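You operate a simulated robot arm through the tools that you are given. There is no shell and no other tool. Be economical: measure what you need, move in short steps, check, and stop when the job is done.

You run a simulated two-armed robot. Do the job below in one go: nothing can be reset, and whatever is moved stays where it is left.

Task
On the flap top of the green table, fold the striped cloth in half, so that its two short edges meet.

It is judged by the outcome, as a careful person would: the job done as asked, and still so three seconds after it is handed in. It fails if anything else is knocked over, pushed out of place, dropped, spilled or broken. Flat cloth is picked up by pressing the open fingertips on it (5 to 10 N) and closing them slowly along it; thin cloth reads only 2 to 8 mm in the jaws.

Robot
Two 7-joint arms with two-finger parallel grippers on one trunk, on a base that drives. Base frame: it is fixed to the floor where the robot stands at the start and does not move with it; the origin is under the middle of the robot, x ahead of it, y to its left, z up; the surface under the hand at the start is at about z = 0.68. Units: m, degrees, N and s.
The left shoulder is at the start at [0.07, 0.188, 1.37], the right one opposite. With the tool pointing down near the work surface each hand reaches from about 0.1 to 0.64 m from the robot's upright axis, wherever it stands, measured 20 degrees to its own side. Places, roughly: flap top of the green table [0.5, -0.2, 0.7]. Payload 3.91 kg a hand.
The TCP of each hand is the grasp point between the finger pads, 0.03 m short of the fingertips. In the tool frame z runs along the fingers and y along their closing line. Largest opening 0.11 m; finger width 0.02, thickness 0.01; the body of the gripper, 0.048 by 0.112 m, starts 0.055 m behind the TCP.
Orientation is that of the tool frame in the base frame, as a unit quaternion [x, y, z, w]. With the fingers straight down and closing along the base's y, the tool's x points along the base's -x, its y along +y and its z along -z.

Tools
- The arms move only by the tool play_rows. It takes "left_moves", "right_moves" or both (then of equal length, played together; a hand with none holds still); each is text: rows parted by semicolons, each of 7 numbers parted by spaces: the shift along the base's x, y, z in m, then the turn, a rotation vector about the base's x, y, z in degrees, then the opening, from 0 (shut) to 1 (fully open). In form: tx ty tz rx ry rz gripper; .... A call has 1 to 20 rows; each row shifts and turns the commanded pose from where the row before left it. A row lasts 0.2 s, in which the tool goes at most 0.05 m and 8.6 degrees; a call with a longer step from one row to the next is refused whole, and so is a gripper value outside its range. A pose out of reach is approached as far as the arm can. The call stops where the force on the tool passes 40 N (or 10 N more than at its start, if that is more) or the arm is blocked; 0.2 s more then pass. The fingers move at their own pace (about 0.072 m/s each) and stop on an object; they squeeze with about 22 N. The grip force told is the motor's: it shows also when the fingers shut on nothing. Time passes only in rows, and 0.2 s behind the last, so rows that do not move let the fingers close. It gives the time, the measured TCP pose, the force on the tool (base axes), the opening and the grip force at its end, in the units of the frame above (readings bear some noise), with the torque about the TCP (base axes, N m) and any sound that the robot's microphone picked up.
- Cameras (640 x 400 px; columns grow to the right, rows downward): "scene" is now at [0.1002, -0.0256, 1.5548]; the picture's right is [-0.47, -0.88, -0.00], its down [-0.82, 0.44, -0.36] and it looks along [0.32, -0.17, -0.93] (base axes); focal length 294 px, centre (320, 200). "left" rides on the left gripper at [0.072, -0.017, -0.103] in its tool frame; the picture's right is [0.23, 0.97, 0.00], its down [-0.76, 0.18, -0.62] and it looks along [-0.61, 0.14, 0.78] (tool axes); focal length 222 px, centre (320, 200). "right" rides on the right gripper at [0.072, 0.017, -0.103] in its tool frame; the picture's right is [-0.23, 0.97, 0.00], its down [-0.76, -0.18, -0.62] and it looks along [-0.61, -0.14, 0.78] (tool axes); focal length 222 px, centre (320, 200).
- snapshot(camera): a new picture of that camera. It takes no simulated time.
- lift_body(by): slides the trunk up (or, below 0, down) by that many m; the arms and the scene camera ride with it, the base frame stays. It gives what a move gives, with no picture.
- base_move(legs): drives the robot by 1 to 6 legs, each [ahead, turn to the left] in m and degrees, along the robot's own axes; the way and the turn of a leg run together, so that a leg with both is an arc; at most 1.5 m and 180 degrees a leg. The arms and the cameras ride along, it lands a little off, and it stops where it bumps. It gives what a move gives.
- head_to(pan, tilt): turns the head with the scene camera to pan (to the left, within 86 degrees either way) and tilt (down, from -29 to 69), counted from straight ahead of the robot. It gives what a move gives.
- measure_at(camera, pixels): for up to 12 pixels [column, row] of the newest picture of that camera ("zoom" is the newest enlarged one), the place [x, y, z] in the base frame of the surface seen there, good to about 0.002 m. It takes no simulated time.
- enlarge(camera, box): a new picture of the part [left, top, right, bottom] of that camera's present view, enlarged. It takes no simulated time.
- hand_in(): hands the job in; it is judged then, once.

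Go step by step. Measure first, check grasps and placings, and put right what went wrong. The budget is 80 turns and 70 pictures, counting those below and the enlarged ones. Unless the task says otherwise, let go and move clear before handing in, and close with one line.

The tools are called after "Request:" as name(argument=value, ...) on one line, values as JSON. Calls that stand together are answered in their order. play_rows: Moves the arms, as the interface text tells. Its arguments: {"type":"object","properties":{"left_moves":{"type":"string"},"right_moves":{"type":"string"}},"required":[]} The other tools are called the same way: lift_body (by) slides the trunk up or down; base_move (legs) drives the base; head_to (pan, tilt) turns the head that bears the scene camera; snapshot (camera) takes a picture; measure_at (camera, pixels) gives the place of the surface under pixels of a picture; enlarge (camera, box) takes an enlarged picture of a part of a camera's view; hand_in () hands the job in.

At the start:

```text
time_s: 0.0
left_eef_pos: [0.3856, -0.0281, 0.9225]
left_tool_rot: [0.0, 1.0, 0.0, 0.0]
left_wrist_force: [0.5, -0.1, 0.7]
left_torque: [0.03, 0.03, 0.01]
left_finger_gap: 0.1099
left_finger_force: 0.0
right_eef_pos: [0.3997, -0.3554, 0.8309]
right_tool_rot: [0.0, 1.0, 0.0, 0.001]
right_wrist_force: [-0.6, 0.3, 0.2]
right_torque: [0.01, 0.0, 0.0]
right_finger_gap: 0.1102
right_finger_force: 0.0
trunk travel left (down, up): [-0.88, 0.06]
robot x, y, heading: [0.0004, 0.0015, -0.1]
head pan, tilt: [-28.2, 68.8]
```

scene: 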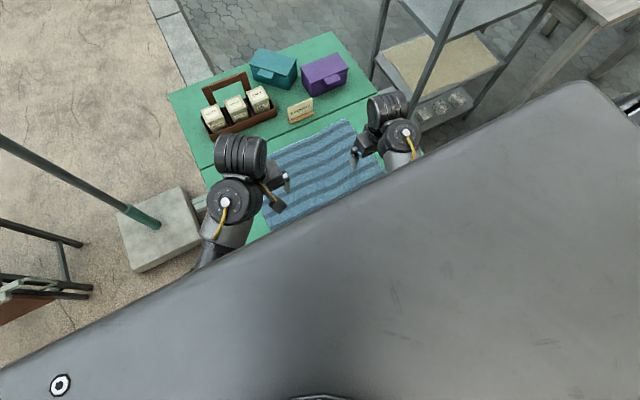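
right: 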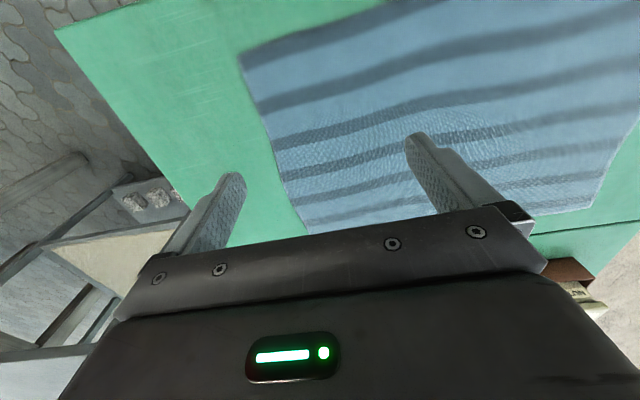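
left: 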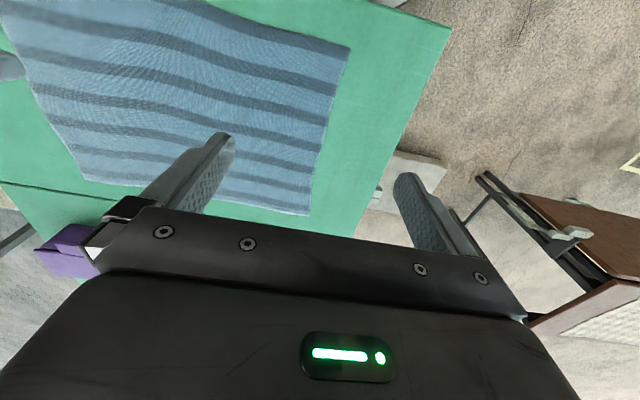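

The wrist views show the striped cloth lying flat, with corners near left view (350,48), (308,213) and (85,180), and right view (238,58), (305,230) and (590,208). I'll measure these first.

Request:
measure_at(camera="left", pixels=[[348, 48], [308, 213], [85, 180], [210, 4], [450, 30], [370, 205], [345, 225], [40, 100], [322, 140], [0, 10]])

Request:
measure_at(camera="right", pixels=[[240, 60], [305, 230], [590, 208], [60, 33], [250, 240], [400, 5], [638, 100], [560, 268], [270, 150], [350, 60]])

Request:
measure_at(camera="scene", pixels=[[348, 121], [386, 165], [268, 228], [262, 152], [325, 35], [172, 95], [300, 110], [230, 120], [325, 75], [380, 85]])

Request:
enlarge(camera="scene", box=[160, 20, 440, 250])

```text
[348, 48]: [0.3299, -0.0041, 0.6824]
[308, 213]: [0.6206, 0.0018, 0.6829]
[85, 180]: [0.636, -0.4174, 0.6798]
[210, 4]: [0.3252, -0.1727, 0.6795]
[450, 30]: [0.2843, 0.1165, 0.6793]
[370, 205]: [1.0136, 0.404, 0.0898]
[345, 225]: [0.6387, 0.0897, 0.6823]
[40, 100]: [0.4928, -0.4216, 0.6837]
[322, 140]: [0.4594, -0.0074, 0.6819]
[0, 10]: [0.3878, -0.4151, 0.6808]
```

```text
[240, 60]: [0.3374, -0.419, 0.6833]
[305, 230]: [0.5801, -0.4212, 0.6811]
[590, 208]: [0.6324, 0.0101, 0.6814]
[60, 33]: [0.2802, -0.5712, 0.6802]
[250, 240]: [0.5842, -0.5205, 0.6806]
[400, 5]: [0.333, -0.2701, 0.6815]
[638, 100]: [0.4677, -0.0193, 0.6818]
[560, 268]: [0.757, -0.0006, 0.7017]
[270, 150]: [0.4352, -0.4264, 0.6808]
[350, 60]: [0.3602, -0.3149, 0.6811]
```

```text
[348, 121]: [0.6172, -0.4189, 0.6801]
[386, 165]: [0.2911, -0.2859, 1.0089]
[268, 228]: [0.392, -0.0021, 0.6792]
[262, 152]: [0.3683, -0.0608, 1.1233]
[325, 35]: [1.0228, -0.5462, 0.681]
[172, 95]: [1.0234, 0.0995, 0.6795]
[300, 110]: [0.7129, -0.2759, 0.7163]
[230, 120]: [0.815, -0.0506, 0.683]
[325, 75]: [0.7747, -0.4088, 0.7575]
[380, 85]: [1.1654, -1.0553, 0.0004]
```

```text
1.74 times, centred on (300, 135) of scene
```

zoom: 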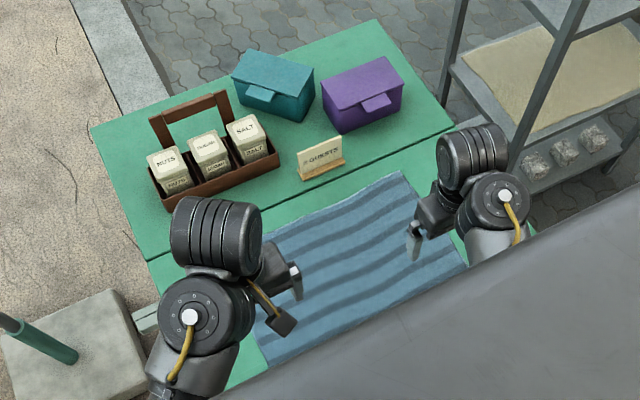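

The cloth spans x 0.33–0.625 and y −0.42–0.0, so the short edges run along x at y = 0 and y = −0.42. I'd like to shift the robot to about y = −0.2 so both hands reach, so I'll look at the surroundings first.

Request:
measure_at(camera="right", pixels=[[60, 250], [120, 190], [160, 195], [30, 340], [60, 165], [20, 100], [100, 245]])

Request:
head_to(pan=-60, tilt=45)

Request:
snapshot(camera="scene")

```text
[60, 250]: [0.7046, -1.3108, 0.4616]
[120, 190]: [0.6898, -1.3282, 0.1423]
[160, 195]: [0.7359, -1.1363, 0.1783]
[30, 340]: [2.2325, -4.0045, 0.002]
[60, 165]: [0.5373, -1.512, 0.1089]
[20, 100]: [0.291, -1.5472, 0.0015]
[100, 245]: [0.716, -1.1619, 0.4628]
```

```text
time_s: 1.0
left_eef_pos: [0.3856, -0.0284, 0.9216]
left_tool_rot: [0.0, 1.0, 0.0, 0.001]
left_wrist_force: [0.4, -0.1, -0.1]
left_torque: [0.04, -0.01, 0.0]
left_finger_gap: 0.1101
left_finger_force: 0.0
right_eef_pos: [0.3997, -0.3571, 0.8307]
right_tool_rot: [0.001, 1.0, 0.0, 0.001]
right_wrist_force: [-0.1, 0.0, -0.8]
right_torque: [0.03, 0.0, -0.02]
right_finger_gap: 0.11
right_finger_force: 0.1
trunk travel left (down, up): [-0.88, 0.06]
robot x, y, heading: [0.0002, -0.0019, 0.1]
head pan, tilt: [-60.0, 45.0]
```

```text
65 pictures are left
```

scene: 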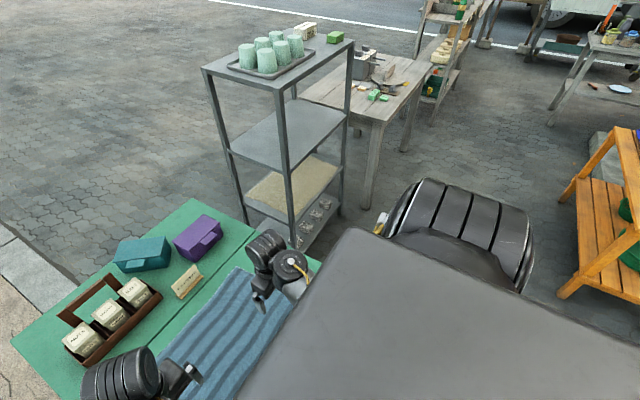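

The orange stand is at (580,290), to the right and behind. I'll measure how close it and the shelf are before driving.

Request:
measure_at(camera="scene", pixels=[[562, 297], [610, 135], [365, 208], [300, 240], [575, 185], [460, 200], [525, 260]])

Request:
head_to(pan=86, tilt=45)

Request:
snapshot(camera="scene")

Request:
head_to(pan=-86, tilt=50)

Request:
snapshot(camera="scene")

```text
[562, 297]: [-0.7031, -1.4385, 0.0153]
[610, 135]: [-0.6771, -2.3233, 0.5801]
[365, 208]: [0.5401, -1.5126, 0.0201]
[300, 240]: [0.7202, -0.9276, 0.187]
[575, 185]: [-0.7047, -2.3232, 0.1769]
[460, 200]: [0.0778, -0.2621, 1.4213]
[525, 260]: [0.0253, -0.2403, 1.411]
```

```text
time_s: 3.3
left_eef_pos: [0.3857, -0.0274, 0.9226]
left_tool_rot: [0.0, 1.0, 0.0, 0.001]
left_wrist_force: [0.5, -0.1, 0.4]
left_torque: [-0.01, 0.01, 0.02]
left_finger_gap: 0.1103
left_finger_force: 0.0
right_eef_pos: [0.3996, -0.3562, 0.8315]
right_tool_rot: [0.0, 1.0, 0.0, 0.0]
right_wrist_force: [0.0, -0.1, 0.2]
right_torque: [0.05, 0.03, -0.01]
right_finger_gap: 0.1098
right_finger_force: 0.2
trunk travel left (down, up): [-0.88, 0.06]
robot x, y, heading: [0.0011, -0.0001, -0.1]
head pan, tilt: [85.9, 45.0]
```

```text
64 pictures are left
```

scene: 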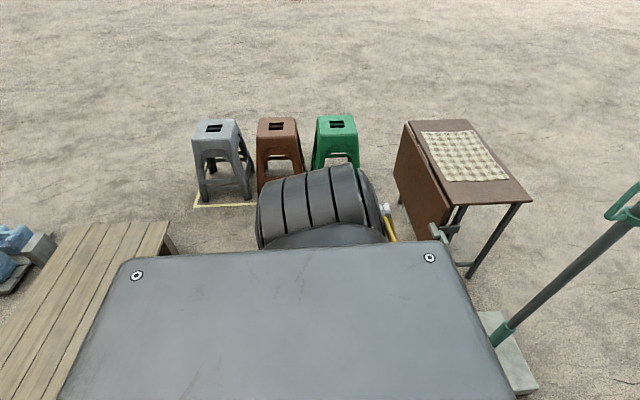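

```text
time_s: 5.9
left_eef_pos: [0.3866, -0.0278, 0.9216]
left_tool_rot: [-0.001, 1.0, 0.0, 0.0]
left_wrist_force: [0.1, -0.1, 0.3]
left_torque: [0.01, 0.03, -0.03]
left_finger_gap: 0.1101
left_finger_force: 0.0
right_eef_pos: [0.3985, -0.3559, 0.83]
right_tool_rot: [0.0, 1.0, 0.0, 0.0]
right_wrist_force: [-0.2, -0.8, -0.2]
right_torque: [-0.01, 0.03, 0.02]
right_finger_gap: 0.1102
right_finger_force: 0.0
trunk travel left (down, up): [-0.88, 0.06]
robot x, y, heading: [0.0021, -0.0036, 0.1]
head pan, tilt: [-85.9, 50.0]
```

```text
63 pictures are left
```

scene: 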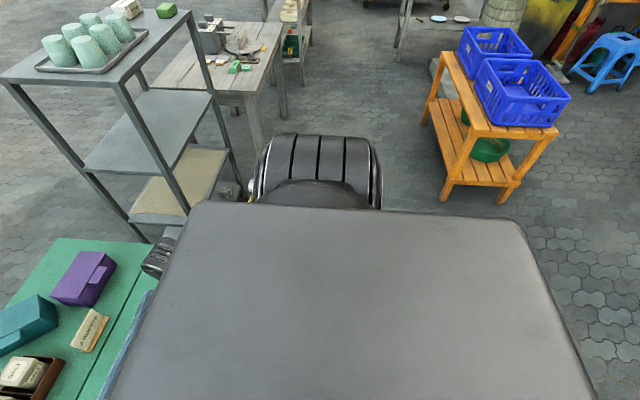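

Behind on the left there was a wooden platform near (150,250). I'll measure its distance before driving.

Request:
head_to(pan=86, tilt=55)

Request:
snapshot(camera="scene")

Request:
measure_at(camera="scene", pixels=[[165, 160], [85, 330], [120, 230], [150, 180], [480, 300], [450, 130]])

```text
time_s: 8.5
left_eef_pos: [0.3866, -0.0274, 0.9221]
left_tool_rot: [0.0, 1.0, -0.001, 0.0]
left_wrist_force: [-0.6, -0.1, 0.3]
left_torque: [-0.01, -0.01, 0.03]
left_finger_gap: 0.11
left_finger_force: 0.0
right_eef_pos: [0.3998, -0.3556, 0.8308]
right_tool_rot: [0.0, 1.0, 0.0, 0.0]
right_wrist_force: [0.5, 0.7, -0.3]
right_torque: [-0.01, -0.04, -0.01]
right_finger_gap: 0.1101
right_finger_force: 0.0
trunk travel left (down, up): [-0.88, 0.06]
robot x, y, heading: [-0.0033, 0.0022, -0.1]
head pan, tilt: [85.9, 55.0]
```

```text
62 pictures are left
```

scene: 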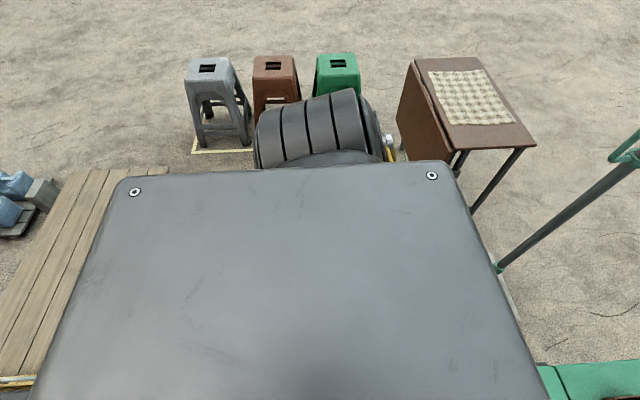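

```text
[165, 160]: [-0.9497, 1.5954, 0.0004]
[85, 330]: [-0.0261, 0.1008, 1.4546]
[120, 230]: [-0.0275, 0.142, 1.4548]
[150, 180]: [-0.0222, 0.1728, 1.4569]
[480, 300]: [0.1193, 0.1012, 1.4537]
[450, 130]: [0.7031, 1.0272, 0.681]
```

The platform stays behind x ≈ −0.9, so backing up 0.22 m is safe. I'll raise and retract the hands, then drive around to about (0.02, −0.2) with heading −15.

Request:
play_rows(left_moves="-0.03 0 0.03 0 0 0 1; -0.03 0 0.03 0 0 0 1; -0.03 0 0 0 0 0 1", right_moves="-0.03 0 0.04 0 0 0 1; -0.03 0 0.04 0 0 0 1; -0.03 0 0.04 0 0 0 1")

Request:
base_move(legs=[[-0.22, 0], [0, -40], [0.31, 0], [0, 25]])

Request:
head_to(pan=15, tilt=65)

Request:
snapshot(camera="scene")

```text
time_s: 8.8
left_eef_pos: [0.3754, -0.0224, 0.9233]
left_tool_rot: [-0.001, 1.0, 0.004, 0.003]
left_wrist_force: [0.4, 0.7, 1.1]
left_torque: [0.01, 0.0, 0.01]
left_finger_gap: 0.1098
left_finger_force: 0.0
left hand out of reach, approached as far as the arm can: row 1
right_eef_pos: [0.3884, -0.3577, 0.8503]
right_tool_rot: [0.005, 1.0, -0.003, 0.013]
right_wrist_force: [20.1, -3.7, -37.2]
right_torque: [-0.49, -0.41, -0.22]
right_finger_gap: 0.1098
right_finger_force: 0.1
trunk travel left (down, up): [-0.88, 0.06]
robot x, y, heading: [-0.0009, -0.0003, -0.1]
head pan, tilt: [85.9, 55.0]
stopped in row 1 (right hand): the force on the tool passed its limit at 163 N (the readings are from after the stop); the commanded pose is now the measured one
```

```text
time_s: 9.6
left_eef_pos: [0.365, -0.0215, 0.9238]
left_tool_rot: [-0.002, 1.0, 0.005, 0.002]
left_wrist_force: [0.2, 0.3, -0.2]
left_torque: [0.04, 0.04, 0.02]
left_finger_gap: 0.1098
left_finger_force: 0.1
right_eef_pos: [0.3787, -0.3561, 0.8518]
right_tool_rot: [0.004, 1.0, -0.003, 0.013]
right_wrist_force: [7.9, -0.7, -13.8]
right_torque: [-0.2, -0.01, -0.12]
right_finger_gap: 0.11
right_finger_force: 0.0
trunk travel left (down, up): [-0.88, 0.06]
robot x, y, heading: [-0.0107, -0.0001, -0.1]
head pan, tilt: [85.9, 55.0]
stopped in leg 1: the force on the tool passed its limit at 54 N (the readings are from after the stop); the commanded pose is now the measured one
```

```text
time_s: 11.1
left_eef_pos: [0.3646, -0.0216, 0.9231]
left_tool_rot: [-0.002, 1.0, 0.004, 0.002]
left_wrist_force: [-0.7, 0.2, -0.4]
left_torque: [-0.02, -0.01, 0.02]
left_finger_gap: 0.11
left_finger_force: 0.1
right_eef_pos: [0.3758, -0.3557, 0.8516]
right_tool_rot: [0.004, 1.0, -0.004, 0.012]
right_wrist_force: [9.6, -1.4, -22.2]
right_torque: [-0.42, -0.43, -0.2]
right_finger_gap: 0.1102
right_finger_force: 0.1
trunk travel left (down, up): [-0.88, 0.06]
robot x, y, heading: [-0.0093, -0.0021, -0.1]
head pan, tilt: [15.0, 65.0]
```

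```text
61 pictures are left
```

scene: 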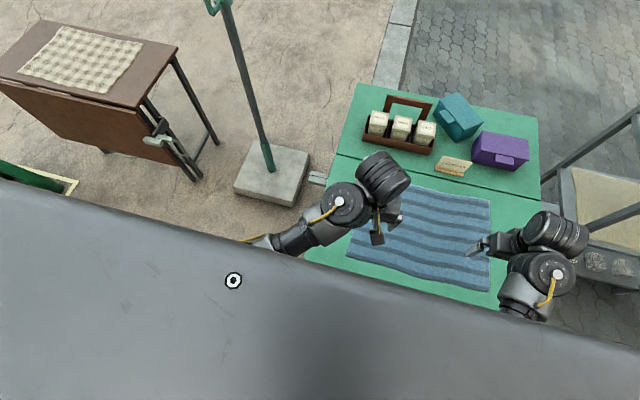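

The right hand hit something when moving up and back: 22 N still pushing down and forward. I'll look more closely.

Request:
enlarge(camera="scene", box=[420, 170, 640, 340])

Request:
snapshot(camera="right")

Request:
snapshot(camera="left")

```text
2.35 times, centred on (530, 255) of scene
```

zoom: 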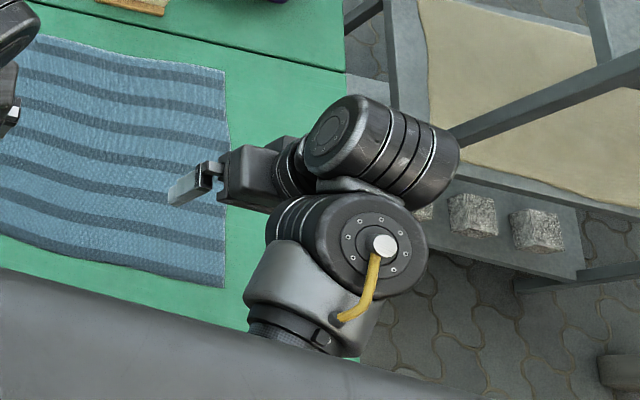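

```text
59 pictures are left
```

right: 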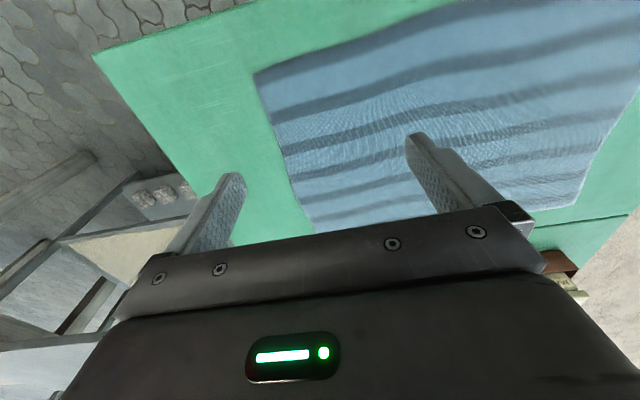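

```text
58 pictures are left
```

left: 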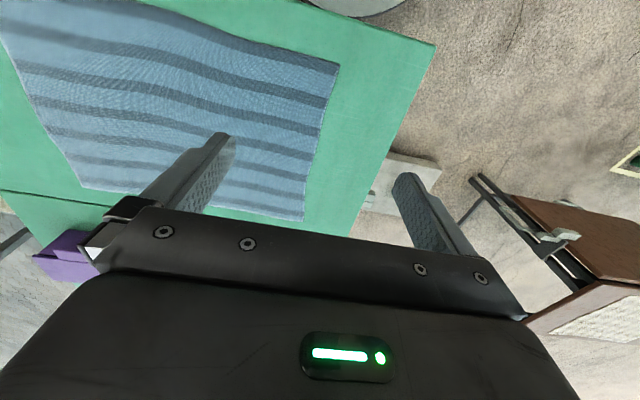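

Nothing external touches the right hand, so it is probably folded against its own forearm. I'll relax it downward and forward.

Request:
play_rows(right_moves="0.02 0 -0.02 0 0 0 1; 0.01 0 -0.01 0 0 0 1")

```text
time_s: 11.7
left_eef_pos: [0.3649, -0.0229, 0.9241]
left_tool_rot: [-0.002, 1.0, 0.004, 0.002]
left_wrist_force: [-0.3, 0.1, -0.3]
left_torque: [0.01, 0.02, -0.02]
left_finger_gap: 0.11
left_finger_force: 0.0
right_eef_pos: [0.4076, -0.3568, 0.8216]
right_tool_rot: [0.004, 1.0, -0.003, 0.013]
right_wrist_force: [0.8, -0.3, -0.1]
right_torque: [-0.05, -0.04, -0.03]
right_finger_gap: 0.1102
right_finger_force: 0.1
trunk travel left (down, up): [-0.88, 0.06]
robot x, y, heading: [-0.0111, -0.0004, -0.0]
head pan, tilt: [15.0, 65.0]
```

The contact is gone. I'll drive now with the hands as they are; the fingertips at about 0.79 clear the table items.

Request:
base_move(legs=[[-0.21, 0], [0, -40], [0.31, 0], [0, 25]])

Request:
snapshot(camera="scene")

```text
time_s: 18.2
left_eef_pos: [0.3728, -0.3242, 0.9243]
left_tool_rot: [0.13, 0.992, 0.004, 0.002]
left_wrist_force: [-0.2, 0.0, -0.6]
left_torque: [0.0, 0.01, 0.03]
left_finger_gap: 0.1101
left_finger_force: 0.1
right_eef_pos: [0.3295, -0.6576, 0.8223]
right_tool_rot: [0.134, 0.991, -0.004, 0.012]
right_wrist_force: [-0.4, -0.4, -0.4]
right_torque: [-0.03, -0.03, 0.01]
right_finger_gap: 0.1101
right_finger_force: 0.1
trunk travel left (down, up): [-0.88, 0.06]
robot x, y, heading: [0.0117, -0.2036, -15.0]
head pan, tilt: [15.0, 65.0]
```

```text
57 pictures are left
```

scene: 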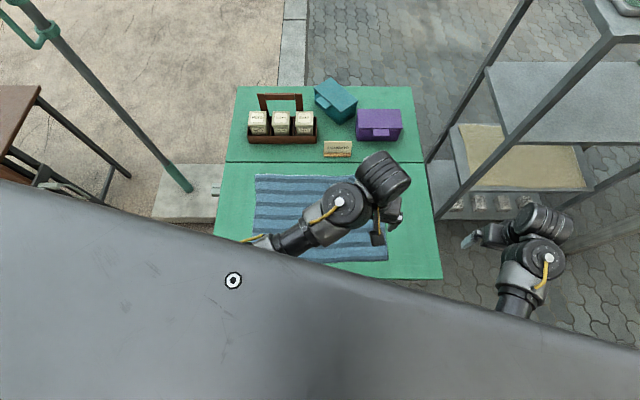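

The robot is now at (0.01, −0.20) with heading −15. I'll square both hands to the base axes and bring the left hand over the far corner of the y = 0 edge.

Request:
play_rows(left_moves="0.0265 0.037 -0.01 0 0 7.5 1; 0.0265 0.037 -0.01 0 0 7.5 1; 0.0265 0.037 -0.01 0 0 0 0.35; 0.0265 0.037 -0.01 0 0 0 0.35; 0.0265 0.037 -0.01 0 0 0 0.35; 0.0265 0.037 -0.01 0 0 0 0.35; 0.0265 0.037 -0.01 0 0 0 0.35; 0.0265 0.037 -0.01 0 0 0 0.35; 0 0 0 0 0 0 0.35")

```text
time_s: 20.2
left_eef_pos: [0.581, -0.0296, 0.8389]
left_tool_rot: [-0.001, 1.0, 0.005, 0.001]
left_wrist_force: [0.0, 0.2, -0.1]
left_torque: [0.01, 0.0, 0.02]
left_finger_gap: 0.0387
left_finger_force: 0.1
right_eef_pos: [0.3279, -0.6593, 0.8228]
right_tool_rot: [0.134, 0.991, -0.005, 0.012]
right_wrist_force: [-0.1, 0.9, -1.2]
right_torque: [-0.01, -0.06, 0.0]
right_finger_gap: 0.1097
right_finger_force: 0.2
trunk travel left (down, up): [-0.88, 0.06]
robot x, y, heading: [0.0135, -0.203, -15.2]
head pan, tilt: [15.0, 65.0]
```

The left hand is over the far corner at (0.581, −0.030). Before bringing in the right hand I'll check where the left arm sits over the near corner.

Request:
snapshot(camera="scene")

Request:
snapshot(camera="left")

```text
56 pictures are left
```

scene: 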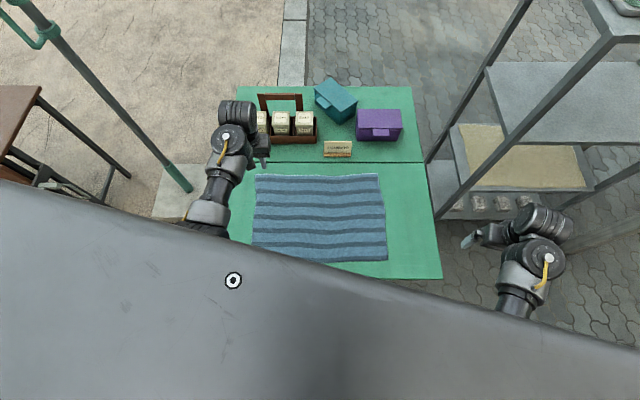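

```text
55 pictures are left
```

left: 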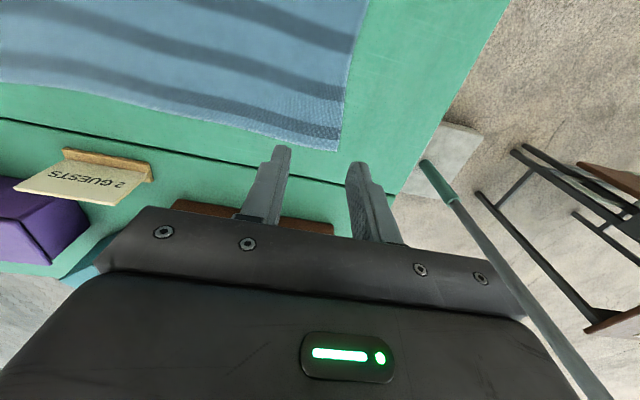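

The cloth and the left arm are both clearly visible, so I'll measure the cloth corners and the forearm height.

Request:
measure_at(camera="scene", pixels=[[257, 176], [378, 175], [385, 259], [254, 242], [205, 215], [218, 185], [230, 140], [237, 108], [256, 210], [382, 215]])

Request:
measure_at(camera="left", pixels=[[339, 149], [365, 20], [240, 135], [0, 82]])

```text
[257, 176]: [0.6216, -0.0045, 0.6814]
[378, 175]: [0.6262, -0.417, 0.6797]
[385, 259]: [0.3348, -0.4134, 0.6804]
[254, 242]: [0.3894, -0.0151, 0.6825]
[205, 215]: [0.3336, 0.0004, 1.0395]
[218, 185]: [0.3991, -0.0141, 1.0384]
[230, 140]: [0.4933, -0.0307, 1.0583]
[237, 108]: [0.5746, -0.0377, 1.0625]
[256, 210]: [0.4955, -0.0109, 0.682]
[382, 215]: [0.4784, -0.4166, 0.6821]
```

```text
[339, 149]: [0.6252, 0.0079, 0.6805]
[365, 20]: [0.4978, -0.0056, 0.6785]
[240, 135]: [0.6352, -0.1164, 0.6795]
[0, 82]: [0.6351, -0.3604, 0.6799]
```

The left forearm passes right above the near corner, at z ≈ 1.04 and y ≈ 0. The right hand will therefore come in from the −y side, turned to close along x and tilted 40° so its wrist stays clear.

Request:
play_rows(right_moves="0.002 0.029 0 0 0 7.5 1; 0.002 0.029 0 0 0 7.5 1; 0.002 0.029 0 0 0 7.5 1; 0.002 0.029 0 0 0 7.5 1; 0.002 0.029 0 0 0 7.5 1; 0.002 0.029 0 0 0 7.5 1; 0.002 0.029 0 0 0 7.5 1; 0.002 0.029 0 0 0 7.5 0.35; 0.002 0.029 0 0 0 7.5 0.35; 0.002 0.029 0 0 0 7.5 0.35; 0.002 0.029 0 0 0 7.5 0.35; 0.002 0.029 0 0 0 7.5 0.35; 0.002 0.029 0 0 0 7.5 0.35; 0.002 0.029 0 0 0 7.5 0.35; 0 0 0 8 0 0 0.35; 0 0 0 8 0 0 0.35; 0 0 0 8 0 0 0.35; 0 0 0 8 0 0 0.35; 0 0 0 8 0 0 0.35")

Request:
snapshot(camera="scene")

Request:
snapshot(camera="right")

```text
time_s: 23.8
left_eef_pos: [0.5818, -0.0292, 0.8382]
left_tool_rot: [-0.001, 1.0, 0.004, 0.002]
left_wrist_force: [0.7, 0.1, -1.2]
left_torque: [0.01, -0.02, 0.01]
left_finger_gap: 0.0386
left_finger_force: 0.0
right_eef_pos: [0.3175, -0.3509, 0.772]
right_tool_rot: [-0.702, 0.705, 0.086, 0.047]
right_wrist_force: [0.0, 0.2, -0.3]
right_torque: [0.03, 0.02, -0.03]
right_finger_gap: 0.0384
right_finger_force: 0.1
right hand out of reach, approached as far as the arm can: row 17
trunk travel left (down, up): [-0.88, 0.06]
robot x, y, heading: [0.0105, -0.2021, -15.2]
head pan, tilt: [15.0, 65.0]
stopped in row 17 (right hand): the arm was blocked; the commanded pose is now the measured one
```

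```text
54 pictures are left
```

scene: 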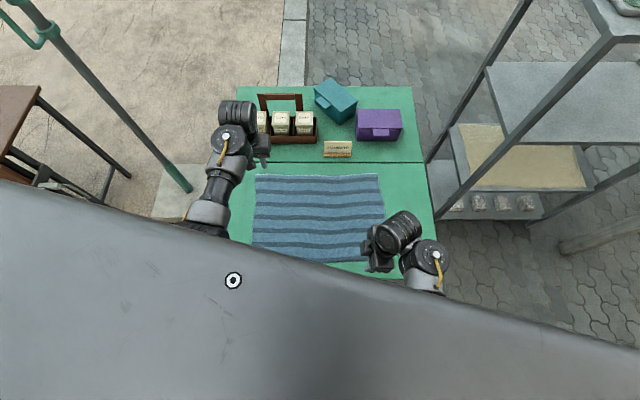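

```text
53 pictures are left
```

right: 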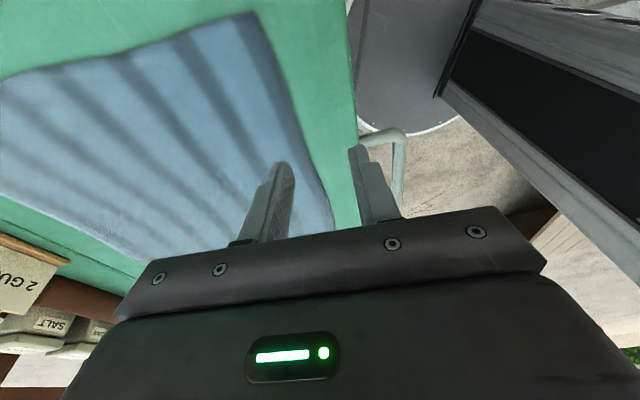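

The right arm is too folded to tilt here. I'll move it further along, where it is more extended, then tilt a little more.

Request:
play_rows(right_moves="0.008 0.03 0 0 0 0 0.35; 0.008 0.03 0 0 0 0 0.35; 0.008 0.03 0 0 0 0 0.35; 0.008 0.03 0 0 0 0 0.35; 0.008 0.03 0 0 0 0 0.35; 0.008 0.03 0 0 0 0 0.35; 0 0 0 5 0 0 0.35; 0 0 0 5 0 0 0.35; 0 0 0 5 0 0 0.35; 0 0 0 5 0 0 0.35")

Request:
snapshot(camera="scene")

```text
time_s: 26.2
left_eef_pos: [0.5816, -0.0285, 0.8383]
left_tool_rot: [-0.001, 1.0, 0.004, 0.002]
left_wrist_force: [-0.4, 0.0, -0.8]
left_torque: [-0.03, -0.03, 0.01]
left_finger_gap: 0.0386
left_finger_force: 0.1
right_eef_pos: [0.3441, -0.2398, 0.7284]
right_tool_rot: [-0.68, 0.699, 0.188, 0.12]
right_wrist_force: [0.0, -0.2, -1.0]
right_torque: [0.03, -0.04, 0.0]
right_finger_gap: 0.0385
right_finger_force: 0.0
trunk travel left (down, up): [-0.88, 0.06]
robot x, y, heading: [0.0149, -0.2068, -15.0]
head pan, tilt: [15.0, 65.0]
stopped in row 10 (right hand): the arm was blocked; the commanded pose is now the measured one
```

```text
52 pictures are left
```

scene: 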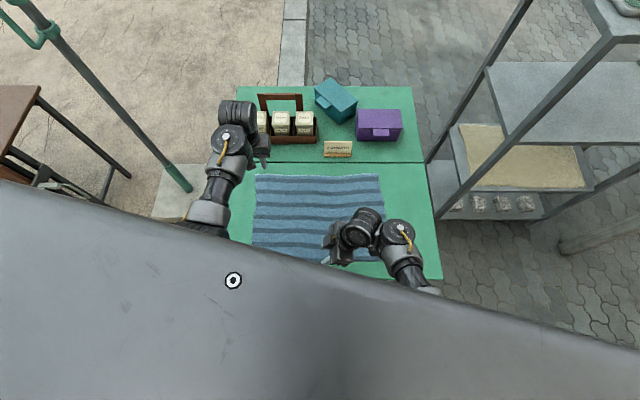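

This tilted pose is at the arm's limits. A better plan is the mirror layout: heading +15, right hand on the far corner and left hand on the near one, so the forearms do not cross. First I'll withdraw the right hand.

Request:
measure_at(camera="scene", pixels=[[120, 125], [180, 180], [60, 60], [215, 200], [275, 97]])

Request:
play_rows(right_moves="0 -0.02 0.015 -6 0 0 0.35; 0 -0.02 0.015 -6 0 0 0.35; 0 -0.02 0.015 -6 0 0 0.35; 0 -0.02 0.015 -6 0 0 0.35; 0 -0.03 0.015 -6 0 0 0.35; 0 -0.03 0.01 0 0 -7.5 0.35; 0 -0.03 0 0 0 -7.5 0.35; 0 -0.03 0 0 0 -7.5 0.35; 0 -0.03 0 0 0 -7.5 0.35; 0 -0.03 0 0 0 -7.5 0.35; 0 -0.03 0 0 0 -7.5 0.35; 0 0 0 0 0 -7.5 0.35; 0 0 0 0 0 -7.5 0.35; 0 0 0 0 0 -7.5 0.35; 0 0 0 0 0 -7.5 0.35; 0 0 0 0 0 -7.5 0.35; 0 0 0 0 0 -7.5 0.35")

```text
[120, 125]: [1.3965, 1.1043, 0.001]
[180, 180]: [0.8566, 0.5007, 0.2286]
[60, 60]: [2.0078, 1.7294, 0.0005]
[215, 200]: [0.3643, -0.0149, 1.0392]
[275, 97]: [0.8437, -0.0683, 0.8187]
```

```text
time_s: 29.1
left_eef_pos: [0.5813, -0.0289, 0.8376]
left_tool_rot: [-0.001, 1.0, 0.004, 0.001]
left_wrist_force: [-0.6, -0.6, 0.9]
left_torque: [0.0, 0.01, 0.06]
left_finger_gap: 0.0387
left_finger_force: 0.0
right_eef_pos: [0.3461, -0.5273, 0.8147]
right_tool_rot: [-0.217, 0.975, 0.031, -0.046]
right_wrist_force: [3.1, 0.0, -5.9]
right_torque: [0.08, -0.04, 0.02]
right_finger_gap: 0.0386
right_finger_force: 0.1
trunk travel left (down, up): [-0.88, 0.06]
robot x, y, heading: [0.0154, -0.2043, -15.2]
head pan, tilt: [15.0, 65.0]
stopped in row 14 (right hand): the force on the tool passed its limit at 57 N (the readings are from after the stop); the commanded pose is now the measured one
```

Folding contact again in the right arm. I'll move that hand forward a little, finish the yaw, and retract the left hand from the pole side.

Request:
play_rows(right_moves="0.03 0 -0.01 0 0 0 0.35; 0.03 0 0 0 0 0 0.35; 0.02 0 0 0 0 -6 0.35; 0 0 0 0 0 -6 0.35; 0 0 0 0 0 -6 0.35; 0 0 0 0 0 -6 0.35; 0 0 0 0 0 0 0.35", left_moves="-0.025 -0.02 0.01 0 0 0 0.35; -0.025 -0.02 0.01 0 0 0 0.35; -0.025 -0.02 0.01 0 0 0 0.35; -0.025 -0.02 0.01 0 0 0 0.35; -0.025 -0.02 0.01 0 0 0 0.35; -0.025 -0.02 0.01 0 0 0 0.35; -0.025 -0.02 0 0 0 0 0.35")

```text
time_s: 30.7
left_eef_pos: [0.4049, -0.1691, 0.8984]
left_tool_rot: [-0.002, 1.0, 0.004, 0.001]
left_wrist_force: [0.2, -0.1, 0.0]
left_torque: [0.01, -0.03, 0.01]
left_finger_gap: 0.0386
left_finger_force: 0.1
right_eef_pos: [0.4256, -0.5279, 0.8032]
right_tool_rot: [-0.008, 0.998, 0.04, -0.039]
right_wrist_force: [-0.1, 0.2, 0.0]
right_torque: [-0.03, 0.0, -0.02]
right_finger_gap: 0.0385
right_finger_force: 0.1
trunk travel left (down, up): [-0.88, 0.06]
robot x, y, heading: [0.0136, -0.2022, -15.0]
head pan, tilt: [15.0, 65.0]
```

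Both hands are clear; turning the base +30°.

Request:
base_move(legs=[[0, 30]])

Request:
head_to(pan=-15, tilt=65)

```text
time_s: 32.6
left_eef_pos: [0.3353, 0.0245, 0.8984]
left_tool_rot: [-0.265, 0.964, 0.005, 0.0]
left_wrist_force: [-0.7, 0.3, -0.2]
left_torque: [0.01, -0.03, 0.0]
left_finger_gap: 0.0387
left_finger_force: 0.0
right_eef_pos: [0.534, -0.2735, 0.8045]
right_tool_rot: [-0.273, 0.96, 0.029, -0.049]
right_wrist_force: [0.4, -0.7, -0.7]
right_torque: [0.02, 0.01, -0.02]
right_finger_gap: 0.0385
right_finger_force: 0.2
trunk travel left (down, up): [-0.88, 0.06]
robot x, y, heading: [0.0123, -0.2046, 15.5]
head pan, tilt: [15.0, 65.0]
```

```text
time_s: 33.5
left_eef_pos: [0.334, 0.0257, 0.8971]
left_tool_rot: [-0.265, 0.964, 0.004, -0.001]
left_wrist_force: [-0.3, -0.7, 0.8]
left_torque: [0.0, -0.01, 0.02]
left_finger_gap: 0.0386
left_finger_force: 0.1
right_eef_pos: [0.5331, -0.2752, 0.8043]
right_tool_rot: [-0.273, 0.96, 0.028, -0.049]
right_wrist_force: [-0.8, 0.2, 0.2]
right_torque: [0.02, -0.02, -0.03]
right_finger_gap: 0.0389
right_finger_force: 0.0
trunk travel left (down, up): [-0.88, 0.06]
robot x, y, heading: [0.0169, -0.2084, 15.4]
head pan, tilt: [-15.0, 65.0]
```

Now I'll square the hands: the right hand goes to the far corner and the left over the near corner, both staying at about 0.80 height.

Request:
play_rows(right_moves="0.007 0.03 0 -1.5 -6.2 0 0.35; 0.007 0.03 0 0 0 -7.9 0.35; 0.007 0.03 0 0 0 -7.9 0.35; 0.007 0.03 0 0 0 -7.9 0.35; 0.007 0.03 0 0 0 -7.9 0.35; 0.007 0.03 0 0 0 0 0.35; 0.007 0.03 0 0 0 0 0.35; 0.007 0.03 0 0 0 0 0.35; 0 0 0 0 0 0 0.35", left_moves="0.004 -0.007 -0.01 0 0 -7.7 0.35; 0.004 -0.007 -0.01 0 0 -7.7 0.35; 0.004 -0.007 -0.01 0 0 -7.7 0.35; 0.004 -0.007 -0.01 0 0 -7.7 0.35; 0.004 -0.007 -0.01 0 0 0 0.35; 0.004 -0.007 -0.01 0 0 0 0.35; 0.004 -0.007 -0.01 0 0 0 0.35; 0.004 -0.007 -0.01 0 0 0 0.35; 0 0 0 0 0 0 0.35")

Request:
snapshot(camera="scene")

Request:
snapshot(camera="left")

Request:
snapshot(camera="right")

```text
time_s: 35.5
left_eef_pos: [0.3673, -0.0313, 0.8171]
left_tool_rot: [0.001, 1.0, 0.004, 0.002]
left_wrist_force: [0.1, -0.6, 0.4]
left_torque: [0.01, 0.05, 0.01]
left_finger_gap: 0.0386
left_finger_force: 0.1
right_eef_pos: [0.5908, -0.0639, 0.8043]
right_tool_rot: [0.008, 1.0, -0.007, 0.003]
right_wrist_force: [0.2, -0.1, -0.2]
right_torque: [-0.03, 0.0, 0.0]
right_finger_gap: 0.0384
right_finger_force: 0.0
right hand out of reach, approached as far as the arm can: row 8
trunk travel left (down, up): [-0.88, 0.06]
robot x, y, heading: [0.0135, -0.2039, 15.2]
head pan, tilt: [-15.0, 65.0]
```

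```text
51 pictures are left
```

scene: 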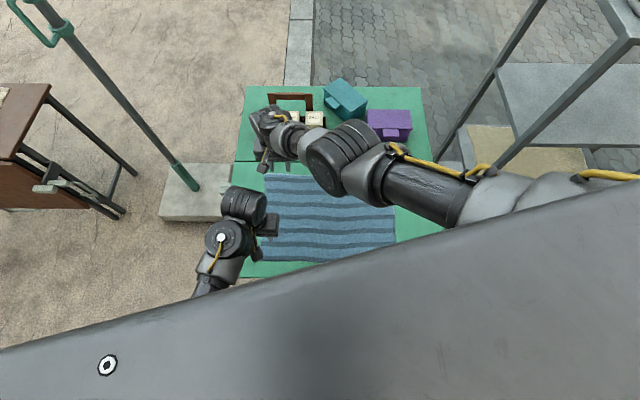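

```text
50 pictures are left
```

left: 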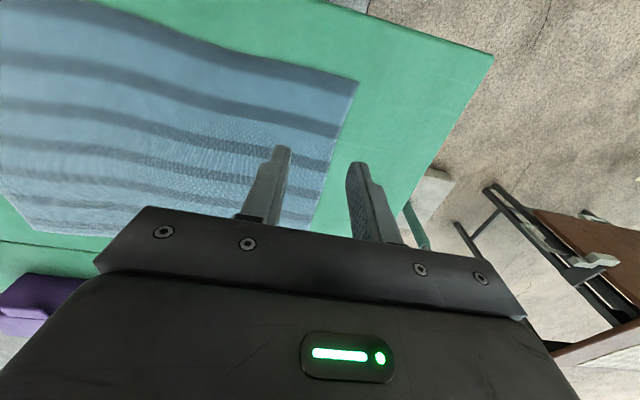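

```text
49 pictures are left
```

right: 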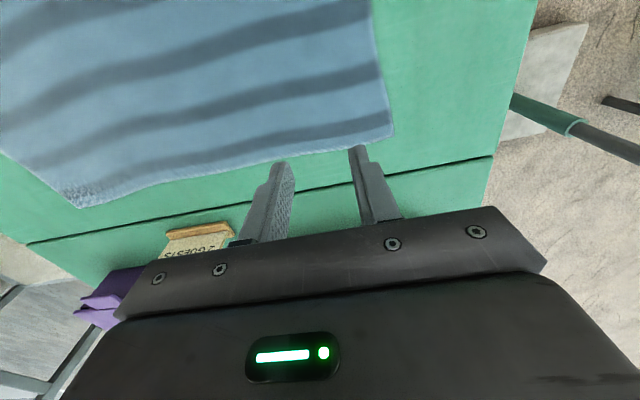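

The right arm is at its limit near (0.59, −0.064). Turning the base 6° more to the left and lowering the trunk 0.06 m should give it the missing reach.

Request:
base_move(legs=[[0, 6]])

Request:
lift_body(by=-0.06)

```text
time_s: 36.5
left_eef_pos: [0.348, 0.0022, 0.8168]
left_tool_rot: [-0.049, 0.999, 0.005, 0.002]
left_wrist_force: [1.2, -0.2, 0.2]
left_torque: [0.01, 0.05, -0.05]
left_finger_gap: 0.0386
left_finger_force: 0.0
right_eef_pos: [0.5765, -0.0055, 0.8054]
right_tool_rot: [-0.043, 0.999, -0.005, 0.005]
right_wrist_force: [-0.2, 0.6, -0.1]
right_torque: [0.04, 0.01, 0.0]
right_finger_gap: 0.0384
right_finger_force: 0.0
trunk travel left (down, up): [-0.88, 0.06]
robot x, y, heading: [0.0171, -0.2037, 21.5]
head pan, tilt: [-15.0, 65.0]
```

```text
time_s: 37.5
left_eef_pos: [0.349, 0.0031, 0.7578]
left_tool_rot: [-0.049, 0.999, 0.005, 0.0]
left_wrist_force: [0.3, -0.3, -0.8]
left_torque: [0.01, 0.03, -0.02]
left_finger_gap: 0.0387
left_finger_force: 0.2
right_eef_pos: [0.5787, -0.0069, 0.7461]
right_tool_rot: [-0.042, 0.999, -0.006, 0.005]
right_wrist_force: [-0.3, -0.4, -0.7]
right_torque: [0.02, 0.0, 0.0]
right_finger_gap: 0.0384
right_finger_force: 0.0
trunk travel left (down, up): [-0.82, 0.12]
robot x, y, heading: [0.0167, -0.2045, 21.4]
head pan, tilt: [-15.0, 65.0]
```

The hands are at (0.349, 0.003) and (0.579, −0.007). I'll shift them to the corners and take a close look.

Request:
play_rows(right_moves="0.006 -0.014 0 0 0 -5 0.35; 0.006 -0.014 0 0 0 0 0.35; 0 0 0 0 0 0 0.35", left_moves="0.007 -0.017 0 0 0 -5.5 0.35; 0.007 -0.017 -0.01 0 0 0 0.35; 0 0 0 0 0 0 0.35")

Request:
snapshot(camera="left")

Request:
snapshot(camera="right")

```text
time_s: 38.2
left_eef_pos: [0.3604, -0.0308, 0.7484]
left_tool_rot: [0.0, 1.0, 0.004, 0.003]
left_wrist_force: [0.1, -0.2, 0.2]
left_torque: [-0.02, 0.01, 0.0]
left_finger_gap: 0.0387
left_finger_force: 0.1
right_eef_pos: [0.5887, -0.0324, 0.7441]
right_tool_rot: [0.0, 1.0, -0.006, 0.004]
right_wrist_force: [0.3, -0.1, -1.0]
right_torque: [-0.01, 0.01, 0.01]
right_finger_gap: 0.0385
right_finger_force: 0.0
trunk travel left (down, up): [-0.82, 0.12]
robot x, y, heading: [0.015, -0.2081, 21.3]
head pan, tilt: [-15.0, 65.0]
```

```text
48 pictures are left
```

left: 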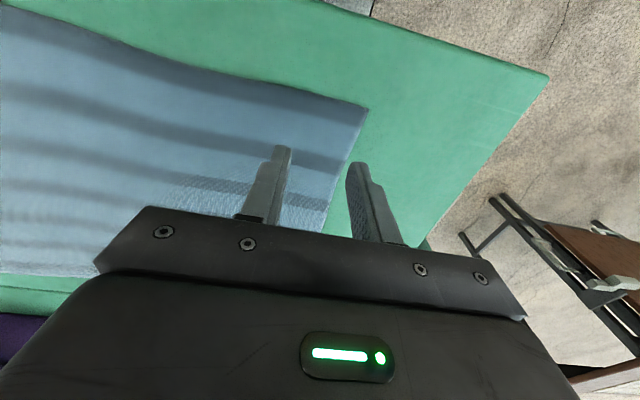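

```text
47 pictures are left
```

right: 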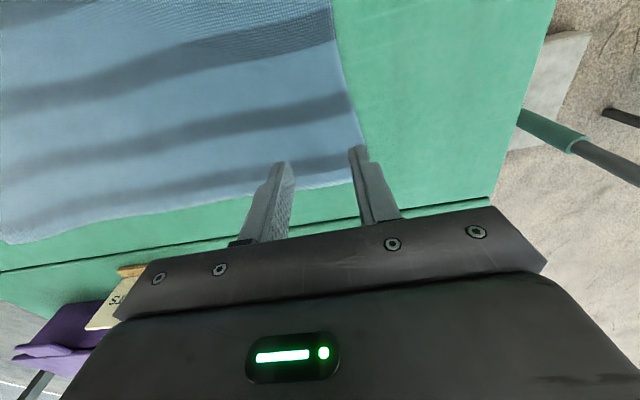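

Request:
measure_at(camera="left", pixels=[[366, 107], [350, 150], [330, 210], [250, 77], [288, 190]])

Request:
measure_at(camera="right", pixels=[[352, 185], [368, 148], [352, 90], [335, 20], [315, 187]])

```text
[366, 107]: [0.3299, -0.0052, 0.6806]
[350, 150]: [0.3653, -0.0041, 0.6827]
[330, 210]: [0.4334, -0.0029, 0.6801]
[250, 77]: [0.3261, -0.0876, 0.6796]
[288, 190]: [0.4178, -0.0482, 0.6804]
```

```text
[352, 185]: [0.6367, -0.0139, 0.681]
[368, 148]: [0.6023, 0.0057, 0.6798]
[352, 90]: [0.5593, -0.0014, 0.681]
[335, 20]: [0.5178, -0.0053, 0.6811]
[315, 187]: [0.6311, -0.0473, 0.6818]
```

The near edge is at y ≈ −0.004 and the far edge at y ≈ +0.003, so both fingertip pairs will fall just inside. Lowering to just above contact.

Request:
play_rows(left_moves="0 -0.004 -0.012 0 0 0 0.35; 0 0 -0.012 0 0 0 0.35; 0 0 -0.006 0 0 0 0.35; 0 0 -0.003 0 0 0 0.35; 0 0 -0.002 0 0 0 0.35; 0 0 0 0 0 0 0.35", right_moves="0 0 -0.012 0 0 0 0.35; 0 0 -0.01 0 0 0 0.35; 0 0 -0.006 0 0 0 0.35; 0 0 -0.002 0 0 0 0.35; 0 0 -0.001 0 0 0 0.35; 0 0 0 0 0 0 0.35")

```text
time_s: 39.6
left_eef_pos: [0.3611, -0.0348, 0.7128]
left_tool_rot: [0.0, 1.0, 0.004, 0.001]
left_wrist_force: [1.0, -0.1, -0.4]
left_torque: [-0.01, -0.02, -0.01]
left_finger_gap: 0.0383
left_finger_force: 0.1
right_eef_pos: [0.5827, -0.0358, 0.7166]
right_tool_rot: [0.0, 1.0, -0.006, 0.005]
right_wrist_force: [-0.2, 0.4, 0.5]
right_torque: [0.01, 0.02, 0.0]
right_finger_gap: 0.0383
right_finger_force: 0.1
right hand out of reach, approached as far as the arm can: row 2
trunk travel left (down, up): [-0.82, 0.12]
robot x, y, heading: [0.0174, -0.2054, 21.3]
head pan, tilt: [-15.0, 65.0]
```

The right hand is at its reach limit again, so I'll raise both hands 0.04 m and lower the trunk 0.04 m to gain margin.

Request:
play_rows(left_moves="0 0 0.02 0 0 0 0.35; 0 0 0.022 0 0 0 0.35; 0 0 0 0 0 0 0.35", right_moves="0 0 0.02 0 0 0 0.35; 0 0 0.02 0 0 0 0.35; 0 0 0 0 0 0 0.35")

Request:
lift_body(by=-0.04)

Request:
play_rows(left_moves="0 0 0 0 0 0 0.35; 0 0 0 0 0 0 0.35", right_moves="0.004 0.002 0 0 0 0 0.35; 0 0 -0.002 0 0 0 0.35")

```text
time_s: 40.5
left_eef_pos: [0.3621, -0.0346, 0.7554]
left_tool_rot: [-0.001, 1.0, 0.003, 0.0]
left_wrist_force: [-1.0, -0.1, -0.6]
left_torque: [0.01, -0.03, 0.01]
left_finger_gap: 0.0386
left_finger_force: 0.1
right_eef_pos: [0.591, -0.0448, 0.7542]
right_tool_rot: [0.007, 1.0, -0.012, 0.006]
right_wrist_force: [0.0, 0.3, -0.1]
right_torque: [-0.01, -0.01, -0.01]
right_finger_gap: 0.0384
right_finger_force: 0.0
trunk travel left (down, up): [-0.82, 0.12]
robot x, y, heading: [0.0168, -0.2036, 21.5]
head pan, tilt: [-15.0, 65.0]
```

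```text
time_s: 41.3
left_eef_pos: [0.3612, -0.0344, 0.7162]
left_tool_rot: [-0.002, 1.0, 0.004, 0.002]
left_wrist_force: [0.0, -0.9, 0.7]
left_torque: [0.01, -0.02, 0.03]
left_finger_gap: 0.0384
left_finger_force: 0.2
right_eef_pos: [0.5904, -0.0447, 0.7162]
right_tool_rot: [0.007, 1.0, -0.008, 0.007]
right_wrist_force: [0.5, -0.5, -0.5]
right_torque: [-0.02, 0.0, 0.01]
right_finger_gap: 0.0384
right_finger_force: 0.0
trunk travel left (down, up): [-0.78, 0.16]
robot x, y, heading: [0.0135, -0.2044, 21.4]
head pan, tilt: [-15.0, 65.0]
```

```text
time_s: 41.9
left_eef_pos: [0.3621, -0.0347, 0.7157]
left_tool_rot: [0.0, 1.0, 0.004, 0.001]
left_wrist_force: [-0.5, -0.4, 0.4]
left_torque: [-0.02, -0.01, 0.01]
left_finger_gap: 0.0385
left_finger_force: 0.1
right_eef_pos: [0.6, -0.039, 0.719]
right_tool_rot: [0.007, 1.0, -0.008, 0.01]
right_wrist_force: [-0.2, 0.5, 1.1]
right_torque: [0.0, -0.02, 0.03]
right_finger_gap: 0.0383
right_finger_force: 0.1
trunk travel left (down, up): [-0.78, 0.16]
robot x, y, heading: [0.0134, -0.2061, 21.3]
head pan, tilt: [-15.0, 65.0]
```

Now I'll descend gently with both hands until contact.

Request:
play_rows(left_moves="0 0 -0.002 0 0 0 0.35; 0 0 -0.002 0 0 0 0.35; 0 0 0 0 0 0 0.35", right_moves="-0.003 0.006 -0.002 0 0 0 0.35; 0 0 -0.003 0 0 0 0.35; 0 0 0 0 0 0 0.35")

```text
time_s: 42.7
left_eef_pos: [0.3608, -0.0341, 0.7123]
left_tool_rot: [0.0, 1.0, 0.004, 0.002]
left_wrist_force: [-0.7, -0.3, 4.3]
left_torque: [-0.15, 0.08, -0.02]
left_finger_gap: 0.0385
left_finger_force: 0.5
right_eef_pos: [0.6, -0.0357, 0.715]
right_tool_rot: [0.009, 1.0, -0.008, 0.012]
right_wrist_force: [0.4, -0.7, 0.0]
right_torque: [-0.01, 0.03, -0.02]
right_finger_gap: 0.0385
right_finger_force: 0.0
trunk travel left (down, up): [-0.78, 0.16]
robot x, y, heading: [0.0136, -0.2038, 21.5]
head pan, tilt: [-15.0, 65.0]
```

Left contact is 4.3 N at z = 0.712; the right needs about 3 mm more.

Request:
play_rows(left_moves="0 0 -0.0005 0 0 0 0.35; 0 0 0 0 0 0 0.35; 0 0 0 0 0 0 0.35", right_moves="0 0.002 -0.002 0 0 0 0.35; 0 0 -0.0015 0 0 0 0.35; 0 0 0 0 0 0 0.35")

```text
time_s: 43.5
left_eef_pos: [0.362, -0.0329, 0.7111]
left_tool_rot: [-0.001, 1.0, 0.005, 0.002]
left_wrist_force: [-0.4, 0.2, 0.0]
left_torque: [-0.05, 0.03, 0.03]
left_finger_gap: 0.0383
left_finger_force: 0.0
right_eef_pos: [0.5962, -0.0304, 0.7119]
right_tool_rot: [0.006, 1.0, -0.007, 0.013]
right_wrist_force: [3.2, 0.3, 14.5]
right_torque: [0.4, 0.05, -0.1]
right_finger_gap: 0.0385
right_finger_force: 0.2
trunk travel left (down, up): [-0.78, 0.16]
robot x, y, heading: [0.0118, -0.2036, 21.4]
head pan, tilt: [-15.0, 65.0]
```

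The right presses at 14.5 N while the left reads 0, so the flap gives a little. I'll balance the two.

Request:
play_rows(left_moves="0 0 -0.001 0 0 0 0.35; 0 0 0 0 0 0 0.35", right_moves="0 0 0.001 0 0 0 0.35; 0 0 0 0 0 0 0.35")

```text
time_s: 44.1
left_eef_pos: [0.3619, -0.0355, 0.7107]
left_tool_rot: [-0.001, 1.0, 0.004, 0.002]
left_wrist_force: [0.7, 0.3, -0.2]
left_torque: [-0.02, -0.04, 0.01]
left_finger_gap: 0.0384
left_finger_force: 0.0
right_eef_pos: [0.5955, -0.0321, 0.711]
right_tool_rot: [0.007, 1.0, -0.008, 0.013]
right_wrist_force: [2.0, 0.0, 19.4]
right_torque: [0.51, 0.02, -0.07]
right_finger_gap: 0.0382
right_finger_force: 0.1
trunk travel left (down, up): [-0.78, 0.16]
robot x, y, heading: [0.014, -0.2062, 21.7]
head pan, tilt: [-15.0, 65.0]
```

Request:
play_rows(left_moves="0 0 -0.001 0 0 0 0.35; 0 0 0 0 0 0 0.35", right_moves="0 0 0.002 0 0 0 0.35; 0 0 0 0 0 0 0.35")

```text
time_s: 44.7
left_eef_pos: [0.3624, -0.0338, 0.7107]
left_tool_rot: [-0.002, 1.0, 0.004, 0.002]
left_wrist_force: [0.6, -0.5, -0.1]
left_torque: [0.0, -0.01, -0.02]
left_finger_gap: 0.0384
left_finger_force: 0.1
right_eef_pos: [0.596, -0.0334, 0.71]
right_tool_rot: [0.006, 1.0, -0.01, 0.01]
right_wrist_force: [2.6, 4.1, 25.6]
right_torque: [0.81, -0.02, -0.12]
right_finger_gap: 0.0399
right_finger_force: 1.5
trunk travel left (down, up): [-0.78, 0.16]
robot x, y, heading: [0.0144, -0.2045, 21.1]
head pan, tilt: [-15.0, 65.0]
```

The right force grows although I commanded it up, so it needs a bigger correction upward.

Request:
play_rows(right_moves="-0.003 -0.002 0.003 0 0 0 0.35; 0 0 0.002 0 0 0 0.35; 0 0 0 0 0 0 0.35")

```text
time_s: 45.0
left_eef_pos: [0.3604, -0.0339, 0.71]
left_tool_rot: [-0.001, 1.0, 0.004, 0.002]
left_wrist_force: [0.4, -1.1, -0.3]
left_torque: [0.01, 0.03, 0.04]
left_finger_gap: 0.0383
left_finger_force: 0.0
right_eef_pos: [0.5988, -0.0384, 0.7115]
right_tool_rot: [0.006, 1.0, -0.011, 0.015]
right_wrist_force: [-3.9, -0.3, 21.2]
right_torque: [0.53, 0.29, 0.12]
right_finger_gap: 0.0382
right_finger_force: 0.1
trunk travel left (down, up): [-0.78, 0.16]
robot x, y, heading: [0.0165, -0.2039, 21.4]
head pan, tilt: [-15.0, 65.0]
stopped in row 1 (right hand): the force on the tool passed its limit at 52 N (the readings are from after the stop); the commanded pose is now the measured one
```

Request:
play_rows(right_moves="0 0 0.01 0 0 0 0.35; 0 0 0.01 0 0 0 0.35; 0 0 0 0 0 0 0.35", left_moves="0 0 0.01 0 0 0 0.35; 0 0 0.01 0 0 0 0.35; 0 0 0 0 0 0 0.35")

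Request:
snapshot(camera="right")

Request:
snapshot(camera="scene")

```text
time_s: 46.0
left_eef_pos: [0.3623, -0.0335, 0.7287]
left_tool_rot: [-0.002, 1.0, 0.004, 0.001]
left_wrist_force: [-0.5, -0.7, -0.5]
left_torque: [-0.03, -0.01, -0.02]
left_finger_gap: 0.0384
left_finger_force: 0.0
right_eef_pos: [0.6184, -0.0666, 0.724]
right_tool_rot: [0.019, 0.999, -0.026, 0.018]
right_wrist_force: [-0.3, -0.6, -0.9]
right_torque: [0.0, 0.01, 0.03]
right_finger_gap: 0.0384
right_finger_force: 0.1
trunk travel left (down, up): [-0.78, 0.16]
robot x, y, heading: [0.0142, -0.2067, 21.2]
head pan, tilt: [-15.0, 65.0]
stopped in row 3 (right hand): the arm was blocked; the commanded pose is now the measured one
```

```text
46 pictures are left
```

right: 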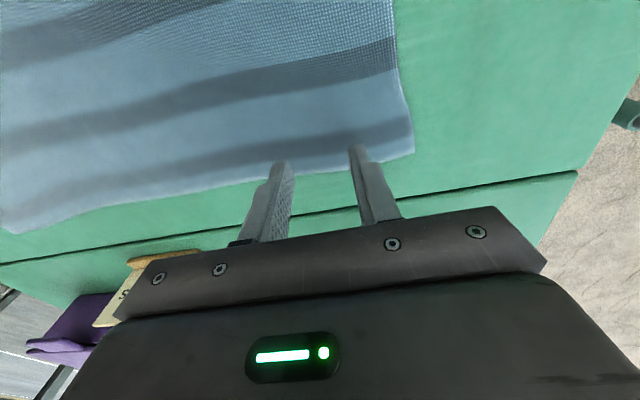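

```text
45 pictures are left
```

scene: 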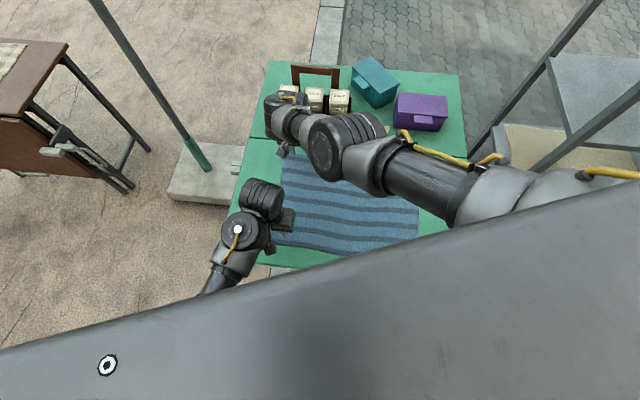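

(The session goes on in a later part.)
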